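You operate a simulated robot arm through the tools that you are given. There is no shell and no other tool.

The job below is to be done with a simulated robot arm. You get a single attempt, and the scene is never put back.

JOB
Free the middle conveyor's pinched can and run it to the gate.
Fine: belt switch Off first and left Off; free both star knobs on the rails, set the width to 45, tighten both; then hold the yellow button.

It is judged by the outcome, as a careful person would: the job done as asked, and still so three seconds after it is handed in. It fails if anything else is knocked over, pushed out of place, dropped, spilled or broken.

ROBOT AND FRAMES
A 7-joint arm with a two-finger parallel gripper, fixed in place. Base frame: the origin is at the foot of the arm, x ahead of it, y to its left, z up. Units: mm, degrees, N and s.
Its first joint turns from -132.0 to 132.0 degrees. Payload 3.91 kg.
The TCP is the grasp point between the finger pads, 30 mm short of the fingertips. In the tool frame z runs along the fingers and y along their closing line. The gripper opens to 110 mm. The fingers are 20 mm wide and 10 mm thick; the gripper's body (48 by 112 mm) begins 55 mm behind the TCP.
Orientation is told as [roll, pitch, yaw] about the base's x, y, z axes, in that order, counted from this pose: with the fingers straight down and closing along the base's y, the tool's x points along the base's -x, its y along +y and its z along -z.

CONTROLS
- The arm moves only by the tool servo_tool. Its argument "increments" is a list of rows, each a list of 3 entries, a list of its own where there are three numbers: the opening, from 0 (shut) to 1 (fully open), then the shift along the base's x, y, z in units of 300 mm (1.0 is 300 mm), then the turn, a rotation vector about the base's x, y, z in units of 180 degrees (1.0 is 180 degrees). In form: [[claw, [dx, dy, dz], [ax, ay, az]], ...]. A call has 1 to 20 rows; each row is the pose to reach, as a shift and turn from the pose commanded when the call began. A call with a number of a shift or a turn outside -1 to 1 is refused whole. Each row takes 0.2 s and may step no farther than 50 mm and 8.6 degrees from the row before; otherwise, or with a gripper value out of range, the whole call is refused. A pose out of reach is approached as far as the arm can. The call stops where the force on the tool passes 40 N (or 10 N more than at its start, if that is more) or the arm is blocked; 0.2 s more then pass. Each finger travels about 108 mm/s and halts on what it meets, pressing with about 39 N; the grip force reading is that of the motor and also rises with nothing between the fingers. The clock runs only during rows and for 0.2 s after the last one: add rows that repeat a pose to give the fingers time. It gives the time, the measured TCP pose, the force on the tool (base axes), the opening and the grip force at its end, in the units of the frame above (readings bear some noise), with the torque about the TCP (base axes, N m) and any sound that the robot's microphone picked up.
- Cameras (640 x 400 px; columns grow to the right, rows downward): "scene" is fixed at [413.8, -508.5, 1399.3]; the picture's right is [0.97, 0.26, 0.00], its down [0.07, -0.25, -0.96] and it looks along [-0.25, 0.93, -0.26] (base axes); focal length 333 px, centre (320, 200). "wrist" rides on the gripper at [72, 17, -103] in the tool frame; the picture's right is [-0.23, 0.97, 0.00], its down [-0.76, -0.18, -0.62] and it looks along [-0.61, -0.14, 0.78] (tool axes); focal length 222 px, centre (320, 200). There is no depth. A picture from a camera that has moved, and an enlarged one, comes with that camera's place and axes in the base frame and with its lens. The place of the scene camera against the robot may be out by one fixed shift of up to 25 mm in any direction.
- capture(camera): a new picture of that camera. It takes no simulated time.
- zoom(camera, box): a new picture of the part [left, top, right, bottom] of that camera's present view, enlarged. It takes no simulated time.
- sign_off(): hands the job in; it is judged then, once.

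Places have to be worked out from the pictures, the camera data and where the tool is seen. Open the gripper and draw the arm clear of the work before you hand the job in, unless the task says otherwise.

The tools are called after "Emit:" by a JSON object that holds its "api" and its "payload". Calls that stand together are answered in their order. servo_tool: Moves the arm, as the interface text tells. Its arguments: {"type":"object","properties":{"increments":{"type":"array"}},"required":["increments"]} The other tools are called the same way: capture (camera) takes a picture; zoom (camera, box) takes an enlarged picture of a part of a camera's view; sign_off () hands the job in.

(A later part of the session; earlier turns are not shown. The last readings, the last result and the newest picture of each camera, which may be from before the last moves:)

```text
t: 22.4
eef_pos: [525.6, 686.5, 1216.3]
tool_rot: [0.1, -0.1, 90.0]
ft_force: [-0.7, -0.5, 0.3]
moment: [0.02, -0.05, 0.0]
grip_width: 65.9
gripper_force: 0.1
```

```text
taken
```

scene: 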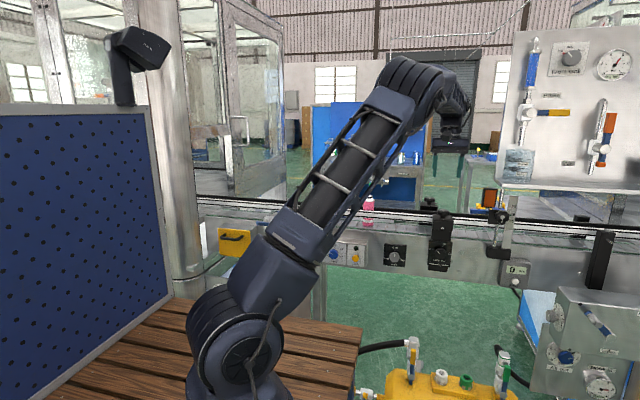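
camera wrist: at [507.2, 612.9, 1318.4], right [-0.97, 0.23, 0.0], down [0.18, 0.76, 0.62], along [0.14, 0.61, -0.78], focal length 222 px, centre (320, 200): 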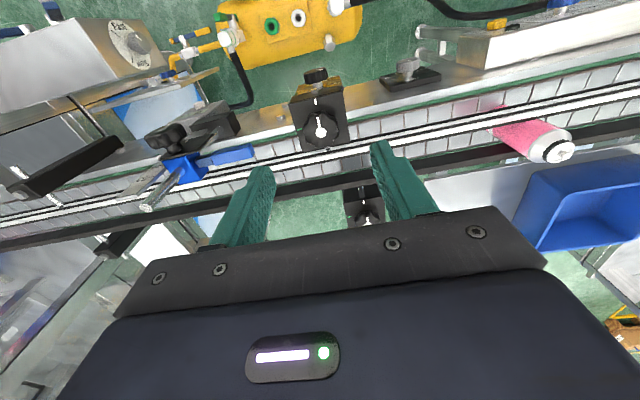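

Now both brackets, the can and the sensor post are in view. I zoom to measure the two knobs, the rails and the gate area.

Emit:
{"api": "zoom", "payload": {"camera": "wrist", "box": [250, 60, 410, 160]}}

Emit:
{"api": "zoom", "payload": {"camera": "wrist", "box": [300, 140, 428, 220]}}

Emit:
{"api": "zoom", "payload": {"camera": "wrist", "box": [0, 80, 288, 260]}}

Emit:
{"api": "zoom", "payload": {"camera": "wrist", "box": [400, 50, 624, 190]}}

```text
4.00 times, centred on (330, 110) of wrist
camera zoom: at [507.2, 612.9, 1318.4], right [-0.97, 0.23, 0.0], down [0.18, 0.76, 0.62], along [0.14, 0.61, -0.78], focal length 888 px, centre (280, 560)
```

zoom: 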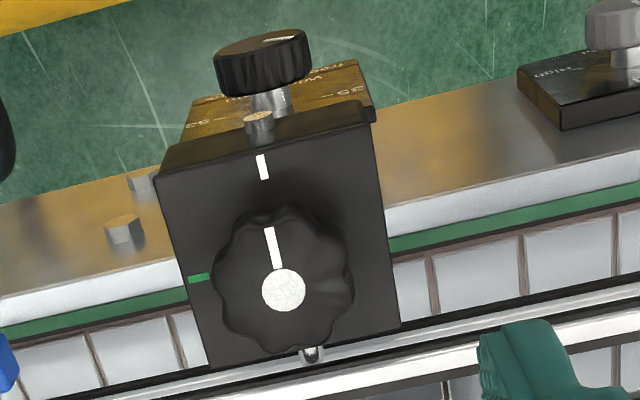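

```text
5.00 times, centred on (364, 180) of wrist
camera zoom: at [507.2, 612.9, 1318.4], right [-0.97, 0.23, 0.0], down [0.18, 0.76, 0.62], along [0.14, 0.61, -0.78], focal length 1111 px, centre (100, 300)
```

zoom: 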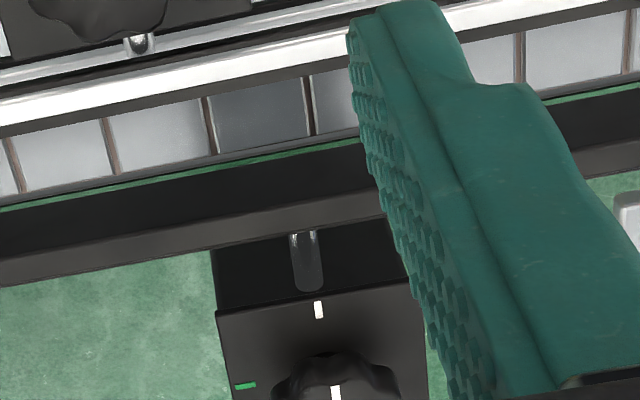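

```text
2.22 times, centred on (144, 170) of wrist
camera zoom: at [507.2, 612.9, 1318.4], right [-0.97, 0.23, 0.0], down [0.18, 0.76, 0.62], along [0.14, 0.61, -0.78], focal length 494 px, centre (711, 267)
```

zoom: 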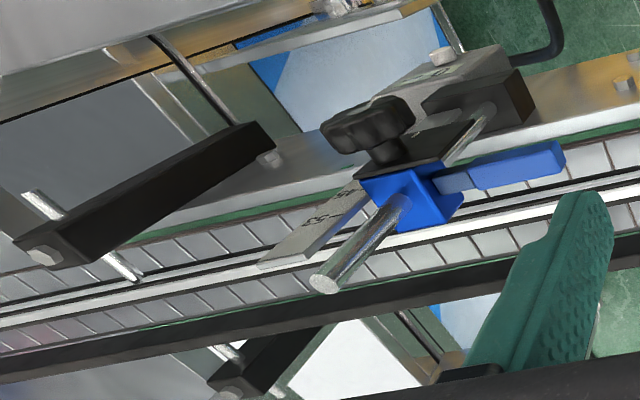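

```text
2.86 times, centred on (512, 120) of wrist
camera zoom: at [507.2, 612.9, 1318.4], right [-0.97, 0.23, 0.0], down [0.18, 0.76, 0.62], along [0.14, 0.61, -0.78], focal length 635 px, centre (-229, 429)
```

zoom: 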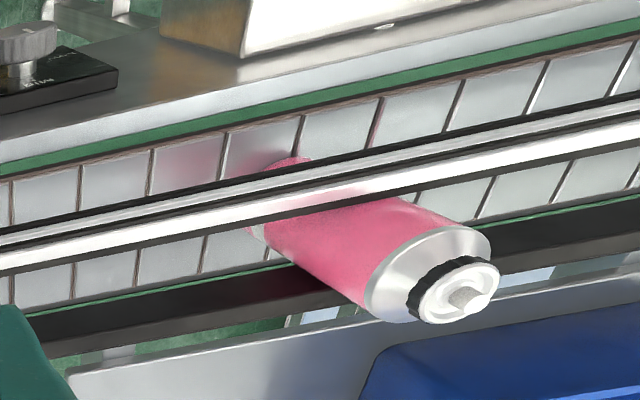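

Near star knob measures (529.5, 714.5, top ≈1059), plate top ≈1033; far knob ≈ (490, 886). I rotate to yaw 10° (so a +90° turn ends at 100°) and lower to just above the near knob.

Emit:
{"api": "servo_tool", "payload": {"increments": [[0.6, [0.002, 0.015, -0.03], [0, 0, -0.0445]], [0.6, [0.004, 0.03, -0.06], [0, 0, -0.089]], [0.6, [0.006, 0.045, -0.09], [0, 0, -0.1335]], [0.6, [0.008, 0.06, -0.12], [0, 0, -0.178]], [0.6, [0.01, 0.075, -0.15], [0, 0, -0.2225]], [0.6, [0.012, 0.09, -0.19], [0, 0, -0.267]], [0.6, [0.013, 0.093, -0.23], [0, 0, -0.3115]], [0.6, [0.013, 0.093, -0.27], [0, 0, -0.356]], [0.6, [0.013, 0.093, -0.3], [0, 0, -0.4]], [0.6, [0.013, 0.093, -0.32], [0, 0, -0.4444]], [0.6, [0.013, 0.093, -0.32], [0, 0, -0.4444]]]}}

Emit:
{"api": "capture", "payload": {"camera": "wrist"}}

Emit:
{"api": "zoom", "payload": {"camera": "wrist", "box": [240, 100, 400, 200]}}

Emit:
{"api": "zoom", "payload": {"camera": "scene", "box": [380, 140, 540, 240]}}

```text
t: 24.8
eef_pos: [529.7, 714.8, 1117.5]
tool_rot: [0.0, 0.0, 9.9]
ft_force: [0.3, 0.8, 0.2]
moment: [-0.01, 0.0, 0.02]
grip_width: 65.9
gripper_force: 0.2
```

```text
taken
camera wrist: at [455.9, 717.5, 1220.9], right [0.06, 1.0, 0.0], down [0.78, -0.04, 0.62], along [0.62, -0.03, -0.78], focal length 222 px, centre (320, 200)
```

wrist: 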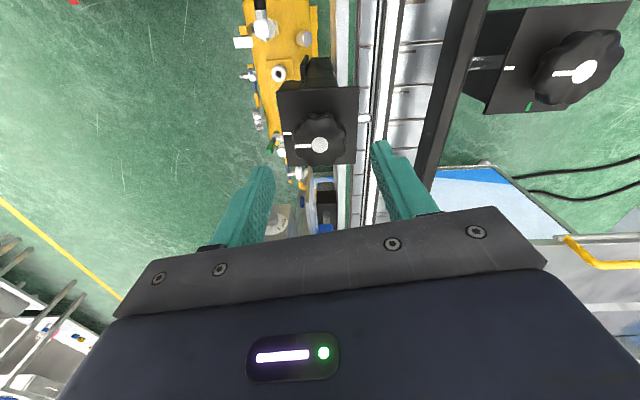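

```text
4.00 times, centred on (320, 150) of wrist
camera zoom: at [455.9, 717.5, 1220.9], right [0.06, 1.0, 0.0], down [0.78, -0.04, 0.62], along [0.62, -0.03, -0.78], focal length 888 px, centre (320, 400)
```

zoom: 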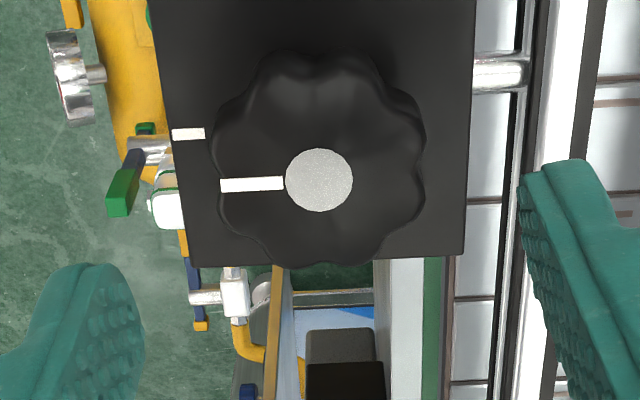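

```text
4.00 times, centred on (460, 190) of scene
camera zoom: at [413.8, -508.5, 1399.3], right [0.97, 0.26, 0.0], down [0.07, -0.25, -0.96], along [-0.25, 0.93, -0.26], focal length 1333 px, centre (-240, 240)
```

zoom: 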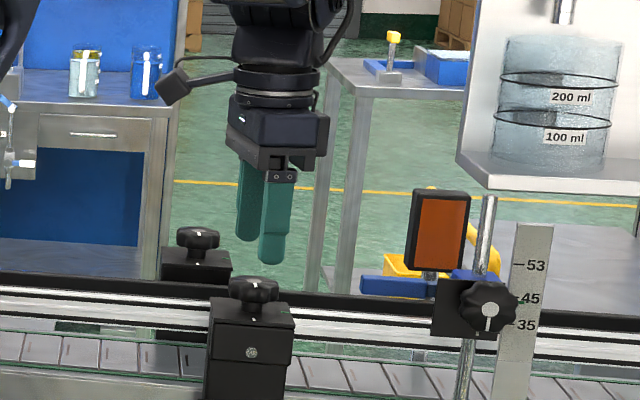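

Knob centre refines to (529.9, 713.8); the fingers straddle it with nothing beneath except the plate. I lower 49 mm so the tips are ~5 mm above the plate.

Emit:
{"api": "servo_tool", "payload": {"increments": [[0.6, [0.001, -0.003, -0.05], [0, 0, 0]], [0.6, [0.001, -0.003, -0.1], [0, 0, 0]], [0.6, [0.001, -0.003, -0.14], [0, 0, 0]], [0.6, [0.001, -0.003, -0.163], [0, 0, 0]], [0.6, [0.001, -0.003, -0.163], [0, 0, 0]]]}}

Emit:
{"api": "capture", "payload": {"camera": "wrist"}}

Emit:
{"api": "zoom", "payload": {"camera": "scene", "box": [400, 170, 480, 220]}}

```text
t: 26.0
eef_pos: [530.9, 713.3, 1066.0]
tool_rot: [0.0, 0.0, 10.0]
ft_force: [0.1, 0.7, 1.0]
moment: [-0.01, 0.02, 0.0]
grip_width: 65.7
gripper_force: 0.1
```

```text
taken
camera wrist: at [456.2, 716.0, 1170.7], right [0.05, 1.0, 0.0], down [0.78, -0.04, 0.62], along [0.62, -0.03, -0.78], focal length 222 px, centre (320, 200)
```

wrist: 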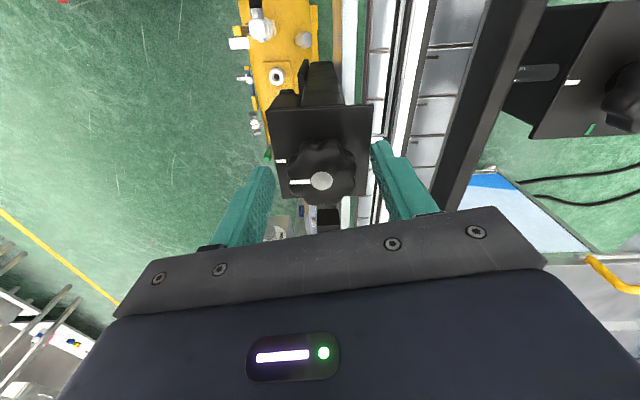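

```text
8.00 times, centred on (440, 195) of scene
camera zoom: at [413.8, -508.5, 1399.3], right [0.97, 0.26, 0.0], down [0.07, -0.25, -0.96], along [-0.25, 0.93, -0.26], focal length 2666 px, centre (-640, 240)
```

zoom: 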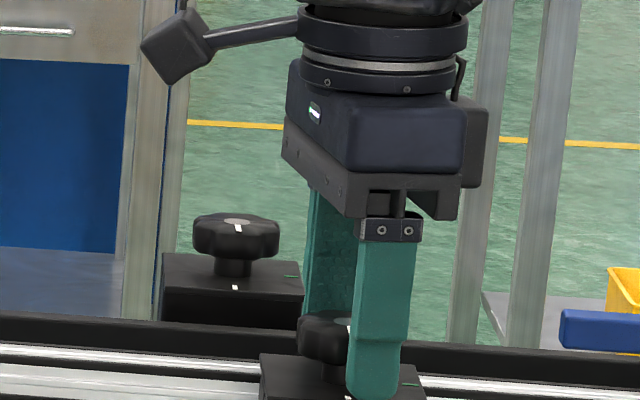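

Fingers straddle the knob, tips just above the plate, no contact force. I close on it and squeeze.

Emit:
{"api": "servo_tool", "payload": {"increments": [[0.34, [0, 0, 0], [0, 0, 0]], [0.3, [0, 0, 0], [0, 0, 0]], [0.2, [0, 0, 0], [0, 0, 0]], [0, [0, 0, 0], [0, 0, 0]]]}}

Emit:
{"api": "zoom", "payload": {"camera": "wrist", "box": [240, 130, 400, 230]}}

```text
t: 27.0
eef_pos: [531.8, 715.5, 1067.6]
tool_rot: [0.1, 0.0, 10.1]
ft_force: [0.9, 25.4, -0.5]
moment: [0.86, -0.32, -0.04]
grip_width: 41.3
gripper_force: 44.6
```

```text
4.00 times, centred on (320, 180) of wrist
camera zoom: at [455.7, 717.1, 1170.7], right [0.05, 1.0, 0.0], down [0.78, -0.04, 0.62], along [0.62, -0.03, -0.78], focal length 888 px, centre (320, 280)
```

zoom: 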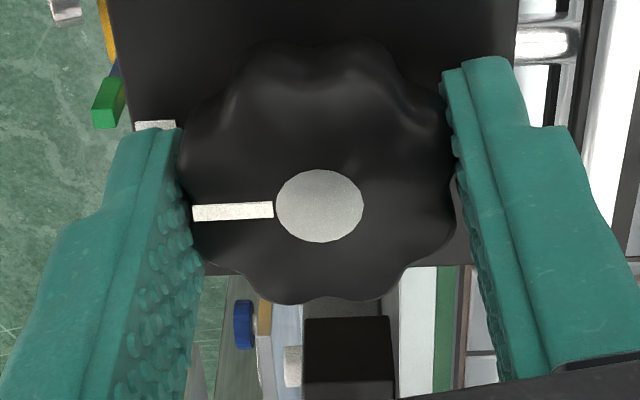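

The knob is centred on the tool axis; a 25 N sideways force suggests my command is ~1.5 mm short in y, which I relieve, then turn counter-clockwise the first ~45°.

Emit:
{"api": "servo_tool", "payload": {"increments": [[0, [0, 0.005, 0], [0, 0, 0]], [0, [0, 0.005, 0], [0, 0, 0.0455]], [0, [0, 0.005, 0], [0, 0, 0.091]], [0, [0, 0.005, 0], [0, 0, 0.1365]], [0, [0, 0.005, 0], [0, 0, 0.182]], [0, [0, 0.005, 0], [0, 0, 0.2275]]]}}

Emit:
{"api": "zoom", "payload": {"camera": "wrist", "box": [240, 130, 400, 230]}}

```text
t: 28.4
eef_pos: [530.1, 715.9, 1066.7]
tool_rot: [0.1, 0.0, 51.1]
ft_force: [-1.2, 19.5, -3.5]
moment: [-0.38, 0.45, -0.03]
grip_width: 41.5
gripper_force: 45.5
```

```text
4.00 times, centred on (320, 180) of wrist
camera zoom: at [471.2, 667.8, 1170.7], right [-0.62, 0.79, 0.0], down [0.62, 0.48, 0.62], along [0.49, 0.38, -0.78], focal length 888 px, centre (320, 280)
```

zoom: 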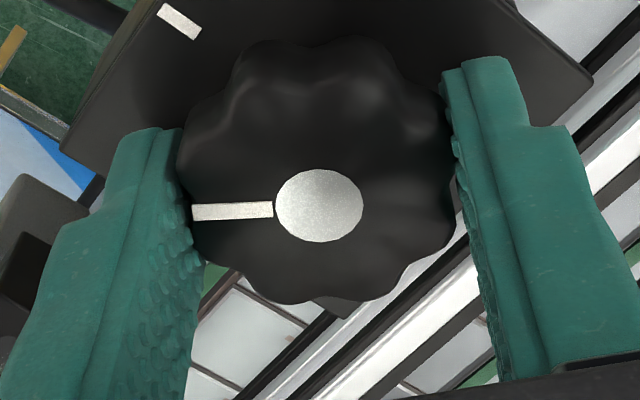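

Knob turns with the gripper without slip (pointer fixed relative to fingers). I continue the remaining ~49°.

Emit:
{"api": "servo_tool", "payload": {"increments": [[0, [0, 0.003, 0], [0, 0, 0.0455]], [0, [0, 0.003, 0], [0, 0, 0.091]], [0, [0, 0.003, 0], [0, 0, 0.1365]], [0, [0, 0.003, 0], [0, 0, 0.182]], [0, [0, 0.003, 0], [0, 0, 0.2275]], [0, [0, 0.003, 0], [0, 0, 0.2725]]]}}

Emit:
{"api": "zoom", "payload": {"camera": "wrist", "box": [240, 130, 400, 230]}}

Emit:
{"api": "capture", "payload": {"camera": "wrist"}}

```text
t: 29.8
eef_pos: [530.3, 715.2, 1067.0]
tool_rot: [0.1, 0.0, 100.1]
ft_force: [-22.7, -5.7, -15.7]
moment: [-0.31, 0.39, -0.08]
grip_width: 41.2
gripper_force: 44.5
```

```text
4.00 times, centred on (320, 180) of wrist
camera zoom: at [525.9, 639.6, 1171.0], right [-1.0, 0.05, 0.0], down [0.04, 0.78, 0.62], along [0.03, 0.62, -0.78], focal length 888 px, centre (320, 280)
```

zoom: 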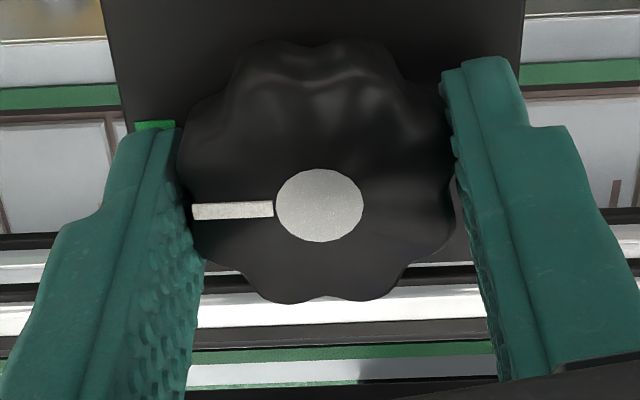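

```text
taken
camera wrist: at [525.9, 639.6, 1171.0], right [-1.0, 0.05, 0.0], down [0.04, 0.78, 0.62], along [0.03, 0.62, -0.78], focal length 222 px, centre (320, 200)
```

wrist: 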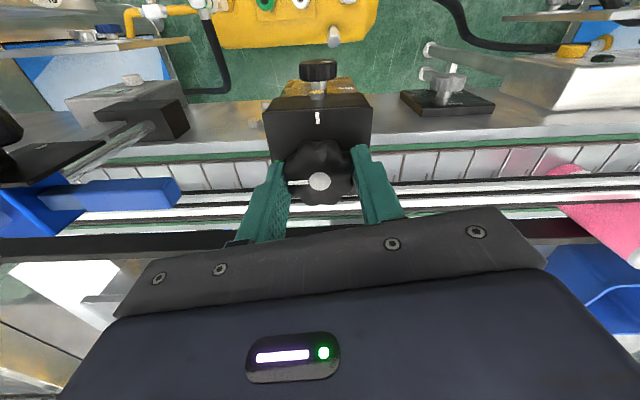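

Pointer now lines up with the green mark exactly as it did with the white mark: near knob freed. I open and rise straight up.

Emit:
{"api": "servo_tool", "payload": {"increments": [[0.6, [0, 0, 0], [0, 0, 0]], [0.6, [0, 0, 0], [0, 0, 0]], [0.6, [0, 0, 0.1], [0, 0, 0]], [0.6, [0, 0, 0.2], [0, 0, 0]], [0.6, [0, 0, 0.33], [0, 0, 0]], [0.6, [0, 0, 0.45], [0, 0, 0]]]}}

Emit:
{"api": "capture", "payload": {"camera": "wrist"}}

Emit:
{"api": "zoom", "payload": {"camera": "scene", "box": [400, 180, 480, 230]}}

```text
t: 31.2
eef_pos: [532.5, 715.9, 1200.2]
tool_rot: [0.1, 0.0, 99.9]
ft_force: [0.1, -0.2, -0.6]
moment: [0.0, 0.04, 0.01]
grip_width: 65.9
gripper_force: 0.0
```

```text
taken
camera wrist: at [528.9, 640.4, 1304.4], right [-1.0, 0.05, 0.0], down [0.04, 0.78, 0.62], along [0.03, 0.62, -0.78], focal length 222 px, centre (320, 200)
```

wrist: 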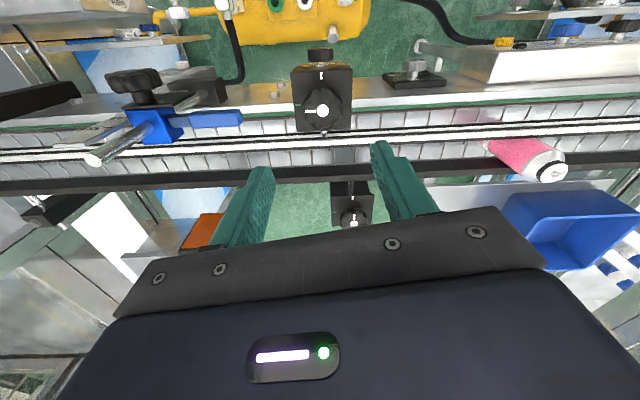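

```text
8.00 times, centred on (440, 205) of scene
camera zoom: at [413.8, -508.5, 1399.3], right [0.97, 0.26, 0.0], down [0.07, -0.25, -0.96], along [-0.25, 0.93, -0.26], focal length 2666 px, centre (-640, 160)
```

zoom: 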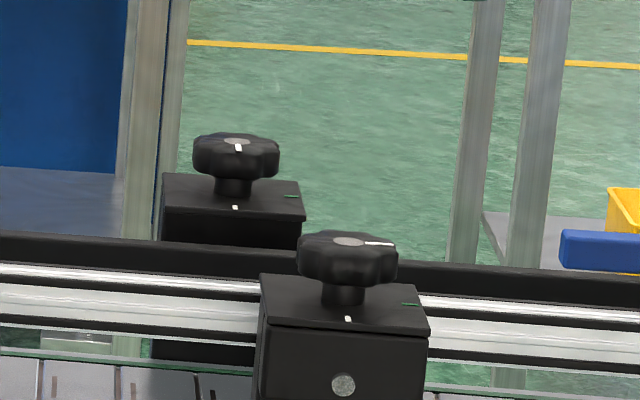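

Near knob is free. Now I zoom on the far knob, visible between the fingers, to measure it.

Emit:
{"api": "zoom", "payload": {"camera": "wrist", "box": [300, 160, 396, 220]}}

Emit:
{"api": "zoom", "payload": {"camera": "wrist", "box": [0, 50, 272, 220]}}

```text
6.67 times, centred on (348, 190) of wrist
camera zoom: at [528.9, 640.4, 1304.4], right [-1.0, 0.05, 0.0], down [0.04, 0.78, 0.62], along [0.03, 0.62, -0.78], focal length 1481 px, centre (133, 267)
```

zoom: 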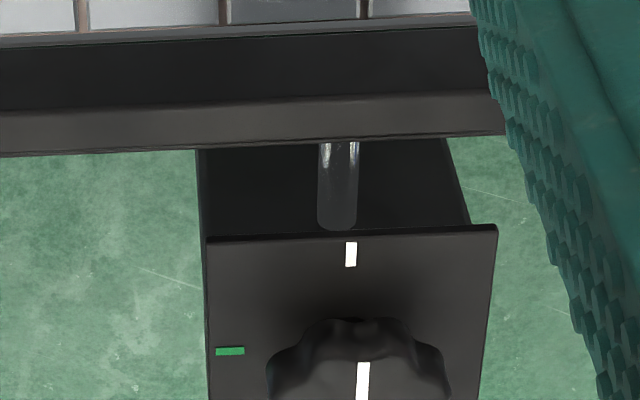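

```text
2.35 times, centred on (136, 135) of wrist
camera zoom: at [528.9, 640.4, 1304.4], right [-1.0, 0.05, 0.0], down [0.04, 0.78, 0.62], along [0.03, 0.62, -0.78], focal length 523 px, centre (753, 353)
```

zoom: 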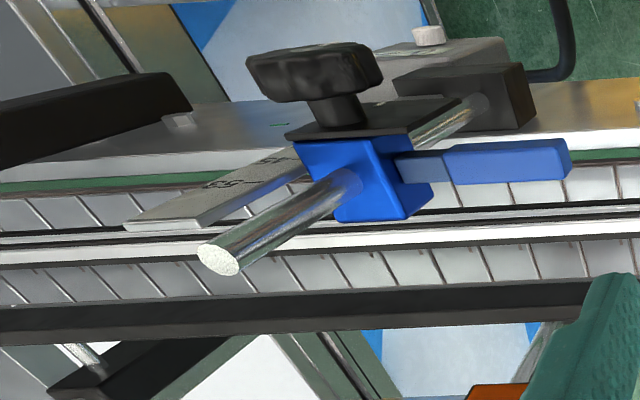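

Far knob ≈ (488, 884), ~1010 mm from the base axis: likely too far for a vertical tool, so I'll use a ~40° outward tilt. First I yaw to 40° and shift part-way at safe height.

Emit:
{"api": "servo_tool", "payload": {"increments": [[0.6, [-0.025, 0.03, 0], [0, 0, -0.0417]], [0.6, [-0.05, 0.06, 0], [0, 0, -0.0833]], [0.6, [-0.075, 0.09, 0], [0, 0, -0.125]], [0.6, [-0.1, 0.12, 0], [0, 0, -0.1667]], [0.6, [-0.125, 0.15, 0], [0, 0, -0.2083]], [0.6, [-0.15, 0.18, 0], [0, 0, -0.25]], [0.6, [-0.18, 0.21, 0], [0, 0, -0.2917]], [0.6, [-0.2, 0.24, 0], [0, 0, -0.3333]]]}}

Emit:
{"api": "servo_tool", "payload": {"increments": [[0.6, [0, 0.03, -0.01], [0.0286, -0.034, 0]], [0.6, [0.005, 0.07, -0.04], [0.0572, -0.0681, 0]], [0.6, [0.01, 0.12, -0.08], [0.0857, -0.1021, 0]], [0.6, [0.015, 0.18, -0.12], [0.1143, -0.1362, 0]], [0.6, [0.02, 0.24, -0.16], [0.1429, -0.1702, 0]], [0.6, [0.02, 0.285, -0.2], [0.1429, -0.1702, 0]]]}}

Emit:
{"api": "capture", "payload": {"camera": "wrist"}}

Emit:
{"api": "capture", "payload": {"camera": "scene"}}

```text
t: 33.0
eef_pos: [471.4, 788.9, 1203.3]
tool_rot: [0.0, 0.0, 39.9]
ft_force: [0.3, 0.0, -1.4]
moment: [-0.01, 0.0, -0.02]
grip_width: 65.6
gripper_force: 0.1
```

```text
t: 34.4
eef_pos: [477.1, 874.4, 1144.1]
tool_rot: [-0.1, -40.1, 39.9]
ft_force: [-0.2, -1.0, 1.2]
moment: [0.0, 0.02, 0.03]
grip_width: 65.6
gripper_force: 0.0
```

```text
taken
camera wrist: at [371.9, 806.3, 1177.7], right [-0.49, 0.86, 0.15], down [0.25, -0.02, 0.97], along [0.83, 0.51, -0.21], focal length 222 px, centre (320, 200)
```

wrist: 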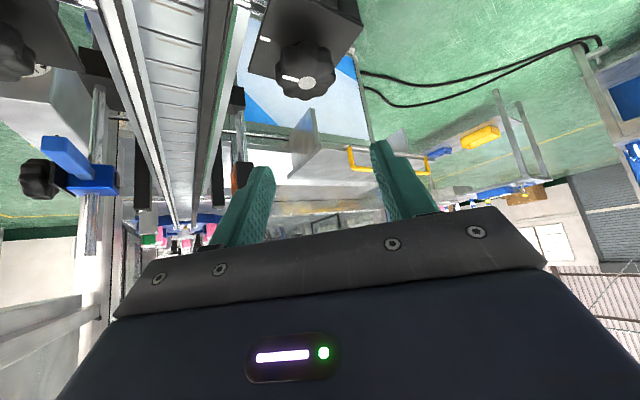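

```text
taken
```

scene: 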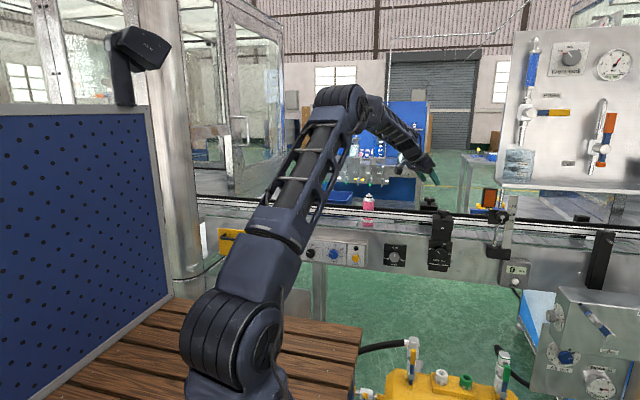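

The tilted pose above the far knob is reachable. I zoom on the far knob to locate it precisely.

Emit:
{"api": "zoom", "payload": {"camera": "wrist", "box": [225, 20, 385, 120]}}

Emit:
{"api": "zoom", "payload": {"camera": "scene", "box": [380, 130, 540, 230]}}

```text
4.00 times, centred on (305, 70) of wrist
camera zoom: at [371.9, 806.3, 1177.7], right [-0.49, 0.86, 0.15], down [0.25, -0.02, 0.97], along [0.83, 0.51, -0.21], focal length 888 px, centre (380, 720)
```

zoom: 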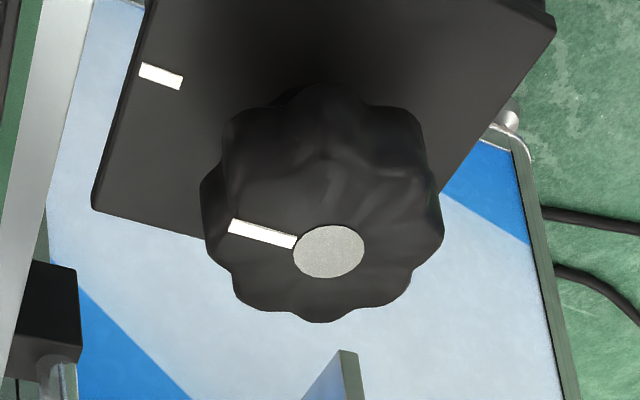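

```text
4.00 times, centred on (460, 180) of scene
camera zoom: at [413.8, -508.5, 1399.3], right [0.97, 0.26, 0.0], down [0.07, -0.25, -0.96], along [-0.25, 0.93, -0.26], focal length 1333 px, centre (-240, 280)
```

zoom: 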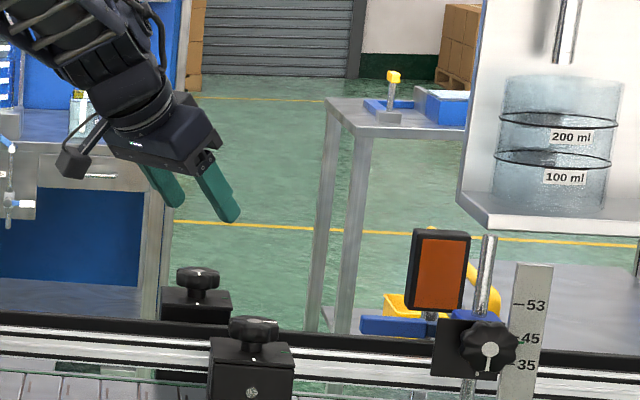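

Far knob centre is (490, 883), same height as the near one. I test in the air (tips just above the knob) whether the tilted tool can sweep pointing azimuth 15°→105°.

Emit:
{"api": "servo_tool", "payload": {"increments": [[0.6, [0.0047, 0.0053, -0.04], [0, 0, -0.0463]], [0.6, [0.0017, 0.011, -0.08], [0, 0, -0.0926]], [0.6, [-0.0003, 0.0173, -0.12], [0, 0, -0.1389]], [0.6, [0.0017, 0.0113, -0.12], [0, 0, -0.0934]], [0.6, [0.0043, 0.0057, -0.12], [0, 0, -0.048]], [0.6, [0.008, 0.0003, -0.12], [0, 0, -0.0028]], [0.6, [0.0123, -0.004, -0.12], [0, 0, 0.0428]], [0.6, [0.0173, -0.008, -0.12], [0, 0, 0.0883]], [0.6, [0.023, -0.0113, -0.12], [0, 0, 0.1339]], [0.6, [0.029, -0.0137, -0.12], [0, 0, 0.1794]], [0.6, [0.035, -0.015, -0.12], [0, 0, 0.225]], [0.6, [0.0413, -0.0157, -0.12], [0, 0, 0.27]], [0.6, [0.0477, -0.0153, -0.12], [0, 0, 0.3156]], [0.6, [0.0537, -0.014, -0.12], [0, 0, 0.3611]]]}}

Emit:
{"api": "capture", "payload": {"camera": "wrist"}}

Emit:
{"api": "capture", "payload": {"camera": "scene"}}

```text
t: 37.4
eef_pos: [490.8, 870.2, 1107.2]
tool_rot: [0.0, -40.0, 105.2]
ft_force: [-0.8, -0.7, 0.6]
moment: [-0.01, -0.03, -0.02]
grip_width: 65.7
gripper_force: 0.2
```

```text
taken
camera wrist: at [506.0, 746.5, 1140.4], right [-0.99, -0.09, 0.15], down [0.12, 0.22, 0.97], along [-0.12, 0.97, -0.21], focal length 222 px, centre (320, 200)
```

wrist: 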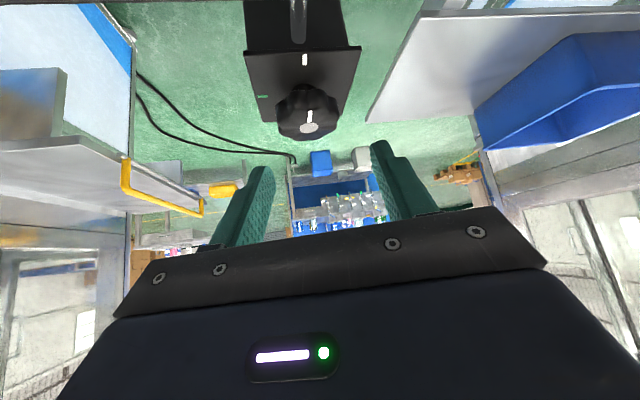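

```text
taken
```

scene: 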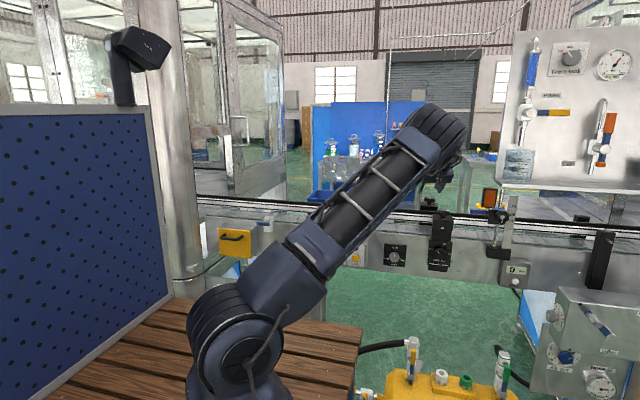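

The full sweep is reachable. I take one more sighting of the far knob from this side for a two-view fix.

Emit:
{"api": "zoom", "payload": {"camera": "wrist", "box": [230, 60, 390, 160]}}

```text
4.00 times, centred on (310, 110) of wrist
camera zoom: at [506.0, 746.5, 1140.4], right [-0.99, -0.09, 0.15], down [0.12, 0.22, 0.97], along [-0.12, 0.97, -0.21], focal length 888 px, centre (360, 560)
```

zoom: 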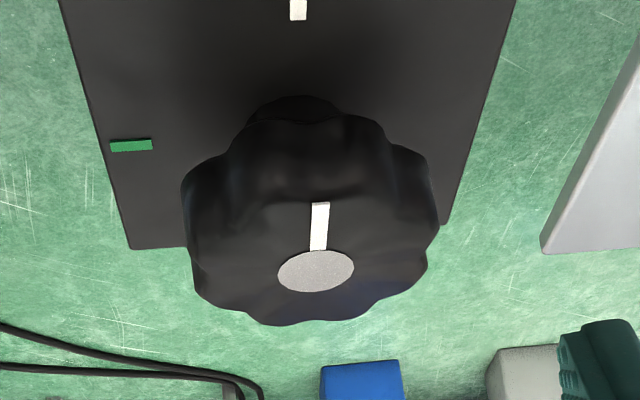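

Two-view fix: far knob cap at (489.4, 882.5, 1059.8). I swing back to azimuth 15° in the air above it.

Emit:
{"api": "servo_tool", "payload": {"increments": [[0.6, [-0.006, -0.0013, 0], [0, 0, -0.0455]], [0.6, [-0.0123, -0.0017, 0], [0, 0, -0.0909]], [0.6, [-0.0187, -0.001, 0], [0, 0, -0.1364]], [0.6, [-0.0247, 0.0003, 0], [0, 0, -0.1818]], [0.6, [-0.0307, 0.0027, 0], [0, 0, -0.2273]], [0.6, [-0.0363, 0.006, 0], [0, 0, -0.2727]], [0.6, [-0.0413, 0.01, 0], [0, 0, -0.3182]], [0.6, [-0.0457, 0.0143, 0], [0, 0, -0.3636]], [0.6, [-0.0493, 0.0197, 0], [0, 0, -0.4091]], [0.6, [-0.052, 0.0253, 0], [0, 0, -0.4545]], [0.6, [-0.054, 0.0313, 0], [0, 0, -0.5]], [0.6, [-0.054, 0.0313, 0], [0, 0, -0.5]]]}}

Emit:
{"api": "capture", "payload": {"camera": "wrist"}}

Emit:
{"api": "zoom", "payload": {"camera": "wrist", "box": [240, 80, 400, 180]}}

```text
t: 40.0
eef_pos: [478.0, 878.8, 1108.0]
tool_rot: [0.0, -39.9, 15.0]
ft_force: [-0.1, 0.3, 0.4]
moment: [0.01, -0.03, 0.01]
grip_width: 66.0
gripper_force: 0.0
```

```text
taken
camera wrist: at [354.9, 862.4, 1139.6], right [-0.08, 0.99, 0.15], down [0.22, -0.12, 0.97], along [0.97, 0.11, -0.21], focal length 222 px, centre (320, 200)
```

wrist: 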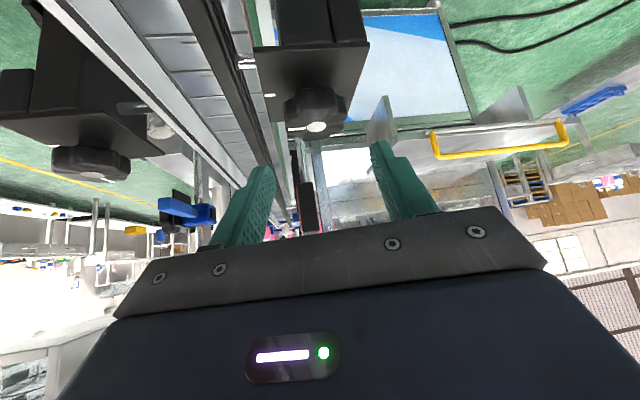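

```text
4.00 times, centred on (320, 130) of wrist
camera zoom: at [354.9, 862.4, 1139.6], right [-0.08, 0.99, 0.15], down [0.22, -0.12, 0.97], along [0.97, 0.11, -0.21], focal length 888 px, centre (320, 480)
```

zoom: 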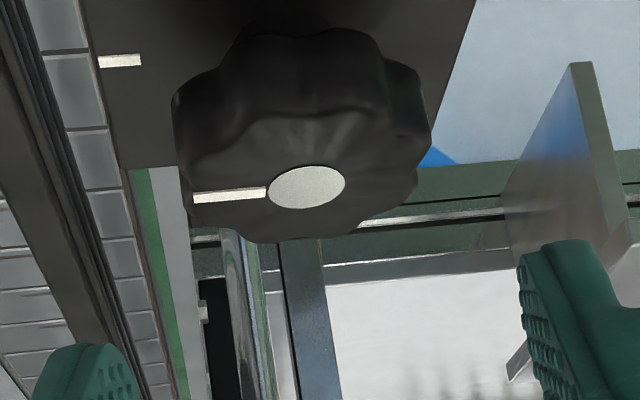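

Relative to the tool the knob sits 1.7 mm off-centre laterally; I correct that and lower ~40 mm with fingers open around it.

Emit:
{"api": "servo_tool", "payload": {"increments": [[0.6, [-0.002, 0.0055, -0.045], [0, 0, 0]], [0.6, [-0.002, 0.0055, -0.09], [0, 0, 0]], [0.6, [-0.002, 0.0055, -0.12], [0, 0, 0]], [0.6, [-0.002, 0.0055, -0.132], [0, 0, 0]], [0.6, [-0.002, 0.0055, -0.132], [0, 0, 0]]]}}

Emit:
{"api": "zoom", "payload": {"camera": "wrist", "box": [240, 110, 400, 210]}}

Emit:
{"api": "zoom", "payload": {"camera": "scene", "box": [380, 150, 508, 230]}}

```text
t: 41.2
eef_pos: [475.9, 882.1, 1067.0]
tool_rot: [0.0, -40.0, 15.1]
ft_force: [-0.1, -0.1, -0.2]
moment: [-0.03, -0.03, 0.0]
grip_width: 65.9
gripper_force: 0.1
```

```text
4.00 times, centred on (320, 160) of wrist
camera zoom: at [353.7, 864.1, 1099.4], right [-0.08, 0.99, 0.15], down [0.22, -0.12, 0.97], along [0.97, 0.11, -0.21], focal length 888 px, centre (320, 360)
```

zoom: 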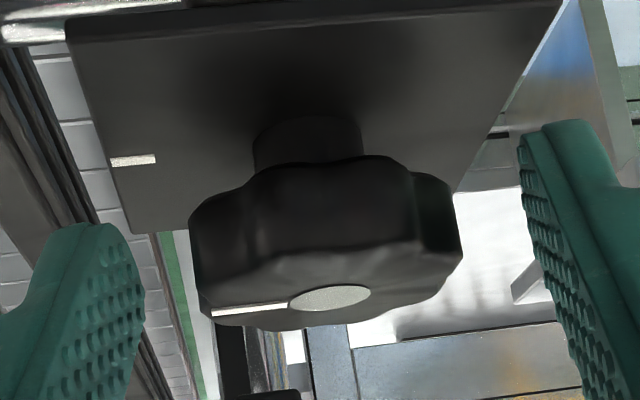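

```text
5.00 times, centred on (444, 190) of scene
camera zoom: at [413.8, -508.5, 1399.3], right [0.97, 0.26, 0.0], down [0.07, -0.25, -0.96], along [-0.25, 0.93, -0.26], focal length 1666 px, centre (-300, 250)
```

zoom: 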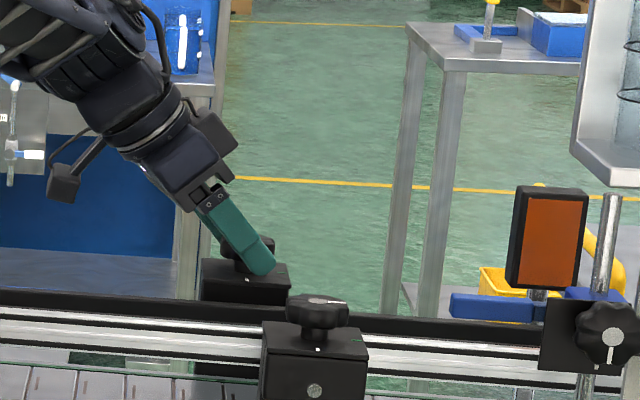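

Lateral centring is now within ~0.3 mm, knob mid-height is 21 mm past the TCP. I close and squeeze.

Emit:
{"api": "servo_tool", "payload": {"increments": [[0.34, [0, 0, 0], [0, 0, 0]], [0.3, [0, 0, 0], [0, 0, 0]], [0.2, [0, 0, 0], [0, 0, 0]], [0, [0, 0, 0], [0, 0, 0]]]}}

Emit:
{"api": "zoom", "payload": {"camera": "wrist", "box": [240, 110, 400, 210]}}

```text
t: 42.2
eef_pos: [476.3, 880.2, 1066.6]
tool_rot: [0.0, -40.0, 14.9]
ft_force: [0.6, 3.1, -0.4]
moment: [0.07, -0.02, 0.01]
grip_width: 41.7
gripper_force: 45.6
```

```text
4.00 times, centred on (320, 160) of wrist
camera zoom: at [353.7, 864.2, 1099.4], right [-0.08, 0.99, 0.15], down [0.22, -0.12, 0.97], along [0.97, 0.11, -0.21], focal length 888 px, centre (320, 360)
```

zoom: 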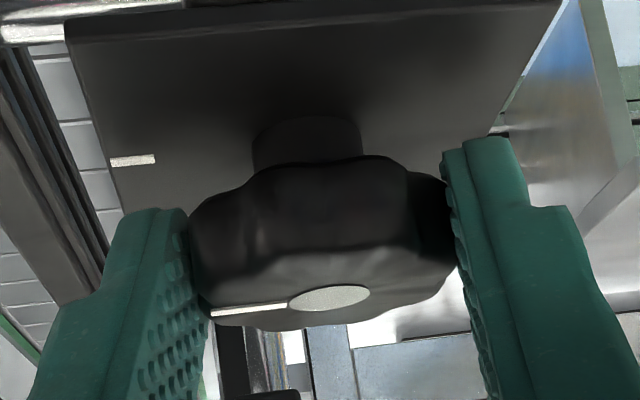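

Clean grip at 41.7 mm with almost no side force. I turn counter-clockwise about the knob axis, first half.

Emit:
{"api": "servo_tool", "payload": {"increments": [[0, [0.0023, -0.0065, 0], [0, 0, 0.0455]], [0, [0.0054, -0.0126, 0], [0, 0, 0.0909]], [0, [0.0094, -0.0183, 0], [0, 0, 0.1364]], [0, [0.0142, -0.0233, 0], [0, 0, 0.1818]], [0, [0.0196, -0.0275, 0], [0, 0, 0.2273]], [0, [0.0256, -0.031, 0], [0, 0, 0.2727]]]}}

Emit:
{"api": "zoom", "payload": {"camera": "wrist", "box": [240, 110, 400, 210]}}

```text
t: 43.6
eef_pos: [482.8, 872.3, 1066.7]
tool_rot: [0.0, -39.9, 64.2]
ft_force: [0.3, 17.0, -4.8]
moment: [0.13, 0.23, 0.11]
grip_width: 41.8
gripper_force: 44.7
```

```text
4.00 times, centred on (320, 160) of wrist
camera zoom: at [415.0, 767.5, 1099.7], right [-0.8, 0.58, 0.15], down [0.24, 0.09, 0.97], along [0.55, 0.81, -0.21], focal length 888 px, centre (320, 360)
```

zoom: 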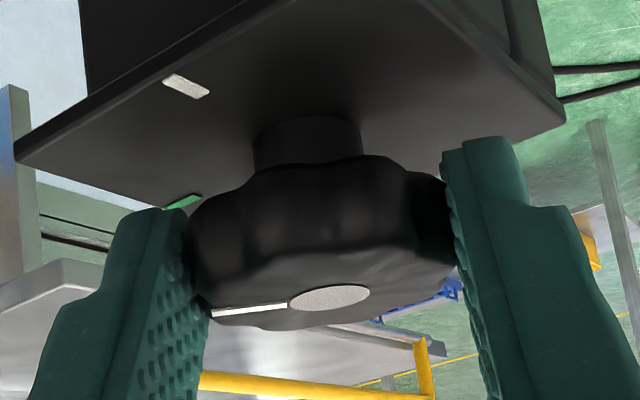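

Turning without slip. I complete the remaining 41° with a slight +y relief.

Emit:
{"api": "servo_tool", "payload": {"increments": [[0, [0.0064, -0.0002, 0], [0, 0, 0.0455]], [0, [0.0131, -0.0019, 0], [0, 0, 0.0909]], [0, [0.02, -0.0025, 0], [0, 0, 0.1364]], [0, [0.0269, -0.0022, 0], [0, 0, 0.1818]], [0, [0.0336, -0.0009, 0], [0, 0, 0.2273]]]}}

Emit:
{"api": "zoom", "payload": {"camera": "wrist", "box": [240, 110, 400, 210]}}

```text
t: 44.8
eef_pos: [494.7, 870.6, 1066.6]
tool_rot: [0.0, -40.0, 105.2]
ft_force: [-5.7, -18.7, -3.7]
moment: [-0.76, 0.56, 0.1]
grip_width: 41.4
gripper_force: 45.5
```

```text
4.00 times, centred on (320, 160) of wrist
camera zoom: at [509.0, 746.8, 1100.2], right [-0.99, -0.09, 0.15], down [0.12, 0.22, 0.97], along [-0.12, 0.97, -0.21], focal length 888 px, centre (320, 360)
```

zoom: 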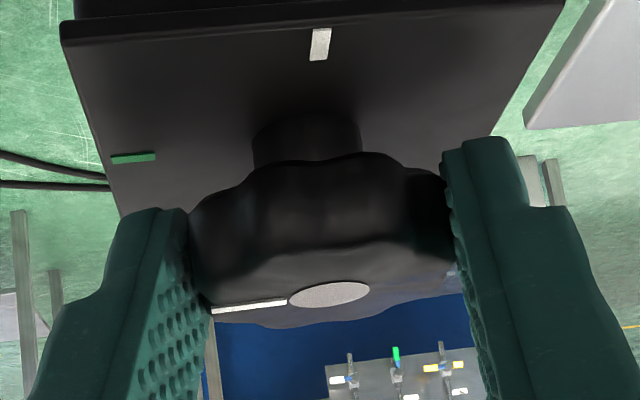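

Far knob pointer is at its green mark: freed. I open and lift straight up, then check both knobs in the scene view.

Emit:
{"api": "servo_tool", "payload": {"increments": [[0.6, [0, 0, 0], [0, 0, 0]], [0.6, [0, 0, 0], [0, 0, 0]], [0.6, [0, 0, 0.08], [0, 0, 0]], [0.6, [0, 0, 0.18], [0, 0, 0]], [0.6, [0, -0.05, 0.3], [0, 0, 0]], [0.6, [0, -0.12, 0.43], [0, 0, 0]], [0.6, [0, -0.22, 0.55], [0, 0, 0]]]}}

Emit:
{"api": "zoom", "payload": {"camera": "scene", "box": [400, 180, 480, 230]}}

Emit:
{"api": "capture", "payload": {"camera": "scene"}}

```text
t: 46.4
eef_pos: [491.5, 804.6, 1232.0]
tool_rot: [0.0, -39.9, 105.0]
ft_force: [0.3, 0.4, -1.1]
moment: [0.03, 0.03, 0.03]
grip_width: 65.7
gripper_force: 0.0
```

```text
8.00 times, centred on (440, 205) of scene
camera zoom: at [413.8, -508.5, 1399.3], right [0.97, 0.26, 0.0], down [0.07, -0.25, -0.96], along [-0.25, 0.93, -0.26], focal length 2666 px, centre (-640, 160)
```

zoom: 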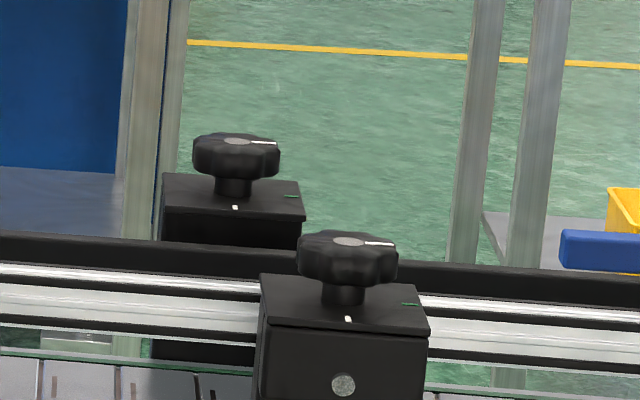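

```text
taken
```

scene: 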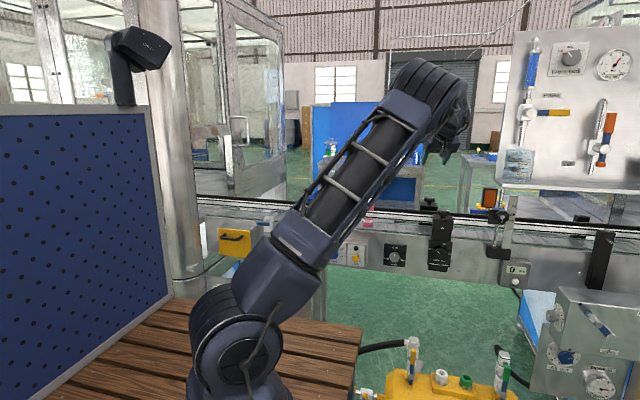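

Both star knobs are at green (free). Next is the width dial on the near bracket's front: I back away to y≈560 at height, then descend to view it face-on.

Emit:
{"api": "servo_tool", "payload": {"increments": [[0.6, [0.02, -0.13, 0], [0, 0, -0.028]], [0.6, [0.04, -0.27, 0], [0, 0, -0.056]], [0.6, [0.06, -0.41, 0], [0, 0, -0.083]], [0.6, [0.08, -0.55, 0], [0, 0, -0.083]], [0.6, [0.1, -0.69, 0], [0, 0, -0.083]], [0.6, [0.12, -0.82, 0], [0, 0, -0.083]]]}}

Emit:
{"api": "servo_tool", "payload": {"increments": [[0.6, [0, 0, -0.15], [0, 0, 0]], [0.6, [0, 0, -0.3], [0, 0, 0]], [0.6, [0, 0, -0.45], [0, 0, 0]], [0.6, [0, 0, -0.6], [0, 0, 0]], [0.6, [0, 0, -0.75], [0, 0, 0]], [0.6, [0, 0, -0.9], [0, 0, 0]]]}}

Emit:
{"api": "capture", "payload": {"camera": "wrist"}}

Emit:
{"api": "capture", "payload": {"camera": "scene"}}

```text
t: 47.8
eef_pos: [530.3, 556.9, 1236.8]
tool_rot: [0.0, -40.0, 90.1]
ft_force: [-1.0, -0.3, -0.3]
moment: [-0.03, 0.02, -0.01]
grip_width: 65.9
gripper_force: 0.1
```

```text
t: 49.2
eef_pos: [534.1, 559.9, 963.8]
tool_rot: [-0.1, -40.1, 90.2]
ft_force: [-0.1, -0.7, -0.3]
moment: [-0.03, 0.01, 0.02]
grip_width: 65.6
gripper_force: 0.1
```

```text
taken
camera wrist: at [515.8, 436.7, 995.9], right [-0.97, 0.17, 0.14], down [0.18, 0.18, 0.97], along [0.14, 0.97, -0.21], focal length 222 px, centre (320, 200)
```

wrist: 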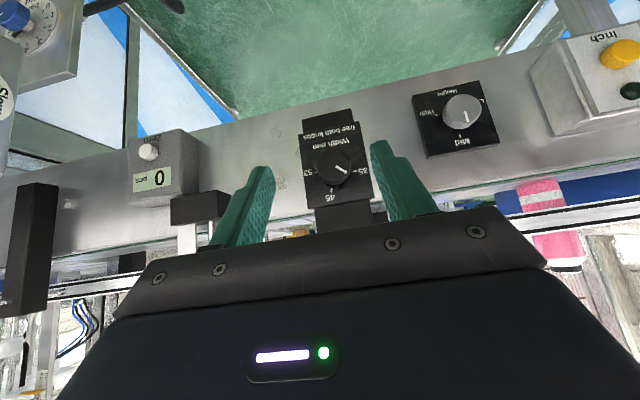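

```text
taken
```

scene: 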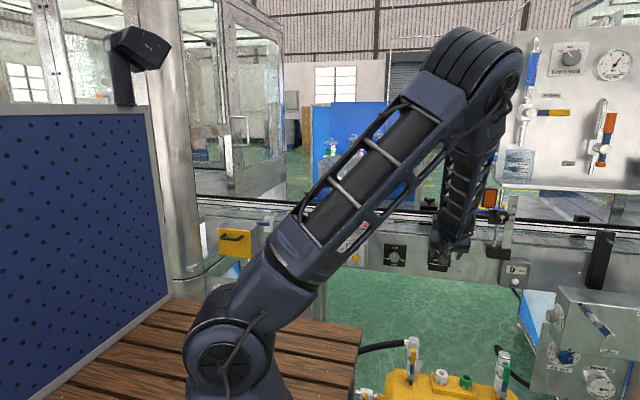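

Excellent face-on view. I zoom on the width dial to read the pointer and ticks.

Emit:
{"api": "zoom", "payload": {"camera": "wrist", "box": [275, 100, 403, 180]}}

Emit:
{"api": "zoom", "payload": {"camera": "wrist", "box": [280, 130, 408, 210]}}

```text
5.00 times, centred on (339, 140) of wrist
camera zoom: at [515.8, 436.7, 995.9], right [-0.97, 0.17, 0.14], down [0.18, 0.18, 0.97], along [0.14, 0.97, -0.21], focal length 1111 px, centre (225, 500)
```

zoom: 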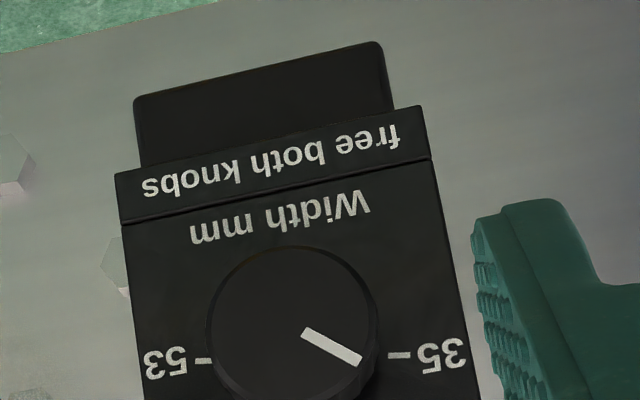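

```text
5.00 times, centred on (344, 170) of wrist
camera zoom: at [515.8, 436.7, 995.9], right [-0.97, 0.17, 0.14], down [0.18, 0.18, 0.97], along [0.14, 0.97, -0.21], focal length 1111 px, centre (200, 350)
```

zoom: 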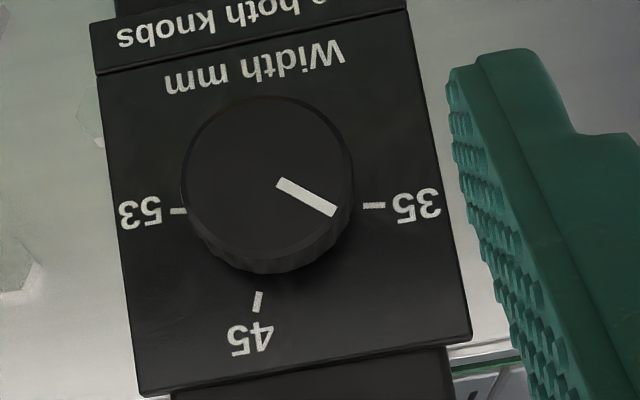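

Width dial: centre (529.5, front y≈675, z≈908), pointer ≈38 (−50°), 45 tick at +19°, so about +69–70° clockwise is needed. I test a ±35° swing at standoff, ending at −35° ready to grip.

Emit:
{"api": "servo_tool", "payload": {"increments": [[0.6, [-0.01, 0.033, -0.033], [0, 0.0389, 0]], [0.6, [-0.005, 0.066, -0.067], [0, 0.0778, 0]], [0.6, [0, 0.1, -0.1], [0, 0.1167, 0]], [0.6, [0.005, 0.133, -0.133], [0, 0.1556, 0]], [0.6, [0.0097, 0.167, -0.15], [0, 0.1944, 0]], [0.6, [0.0043, 0.167, -0.1473], [0, 0.1511, 0]], [0.6, [-0.001, 0.167, -0.145], [0, 0.1078, 0]], [0.6, [-0.0067, 0.167, -0.1437], [0, 0.065, 0]], [0.6, [-0.0123, 0.167, -0.1427], [0, 0.0217, 0]], [0.6, [-0.0183, 0.167, -0.1427], [0, -0.0217, 0]], [0.6, [-0.024, 0.167, -0.1437], [0, -0.065, 0]], [0.6, [-0.0297, 0.167, -0.145], [0, -0.1078, 0]], [0.6, [-0.035, 0.167, -0.1473], [0, -0.1511, 0]], [0.6, [-0.0403, 0.167, -0.15], [0, -0.1944, 0]], [0.6, [-0.0403, 0.167, -0.15], [0, -0.1944, 0]]]}}

Emit:
{"api": "capture", "payload": {"camera": "wrist"}}

Emit:
{"api": "zoom", "payload": {"camera": "wrist", "box": [240, 110, 400, 210]}}

Emit:
{"api": "capture", "payload": {"camera": "scene"}}

```text
t: 52.4
eef_pos: [517.6, 610.9, 918.8]
tool_rot: [-42.5, -31.7, 115.8]
ft_force: [-0.1, 0.2, 1.0]
moment: [-0.01, 0.04, -0.04]
grip_width: 66.0
gripper_force: 0.0
```

```text
taken
camera wrist: at [485.4, 485.8, 935.3], right [-0.88, 0.17, -0.44], down [-0.41, 0.18, 0.89], along [0.23, 0.97, -0.09], focal length 222 px, centre (320, 200)
```

wrist: 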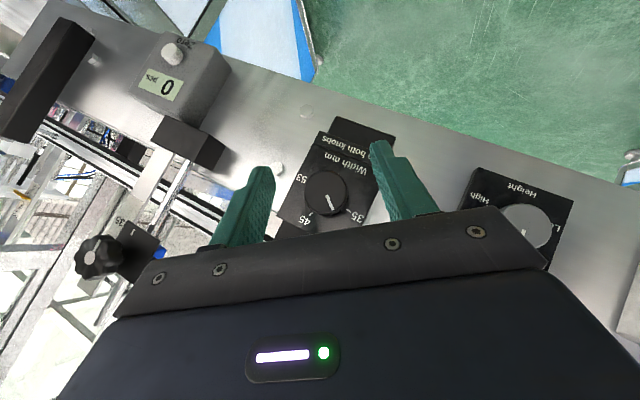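

```text
4.00 times, centred on (320, 160) of wrist
camera zoom: at [485.4, 485.8, 935.3], right [-0.88, 0.17, -0.44], down [-0.41, 0.18, 0.89], along [0.23, 0.97, -0.09], focal length 888 px, centre (320, 360)
```

zoom: 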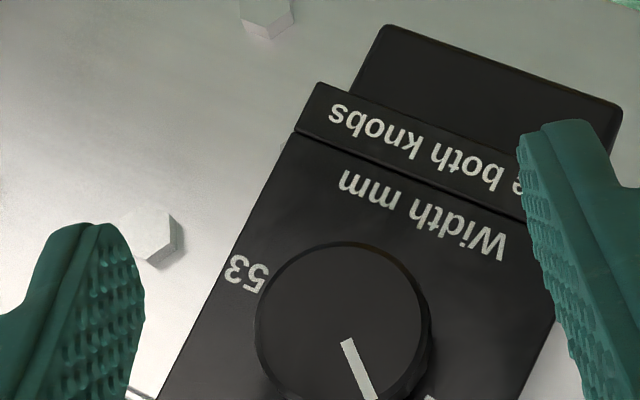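

```text
taken
```

scene: 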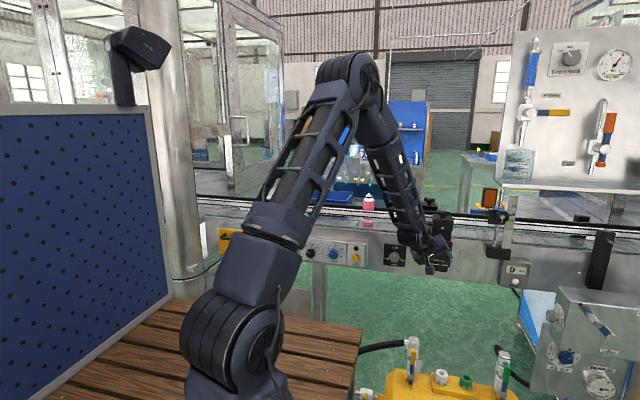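

Swing is reachable. I zoom with the knob fully in frame to refine its centre.

Emit:
{"api": "zoom", "payload": {"camera": "wrist", "box": [250, 135, 410, 235]}}

```text
4.00 times, centred on (330, 185) of wrist
camera zoom: at [485.4, 485.8, 935.3], right [-0.88, 0.17, -0.44], down [-0.41, 0.18, 0.89], along [0.23, 0.97, -0.09], focal length 888 px, centre (280, 260)
```

zoom: 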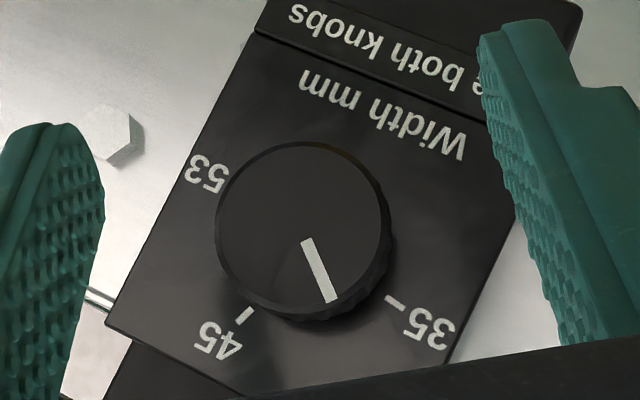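

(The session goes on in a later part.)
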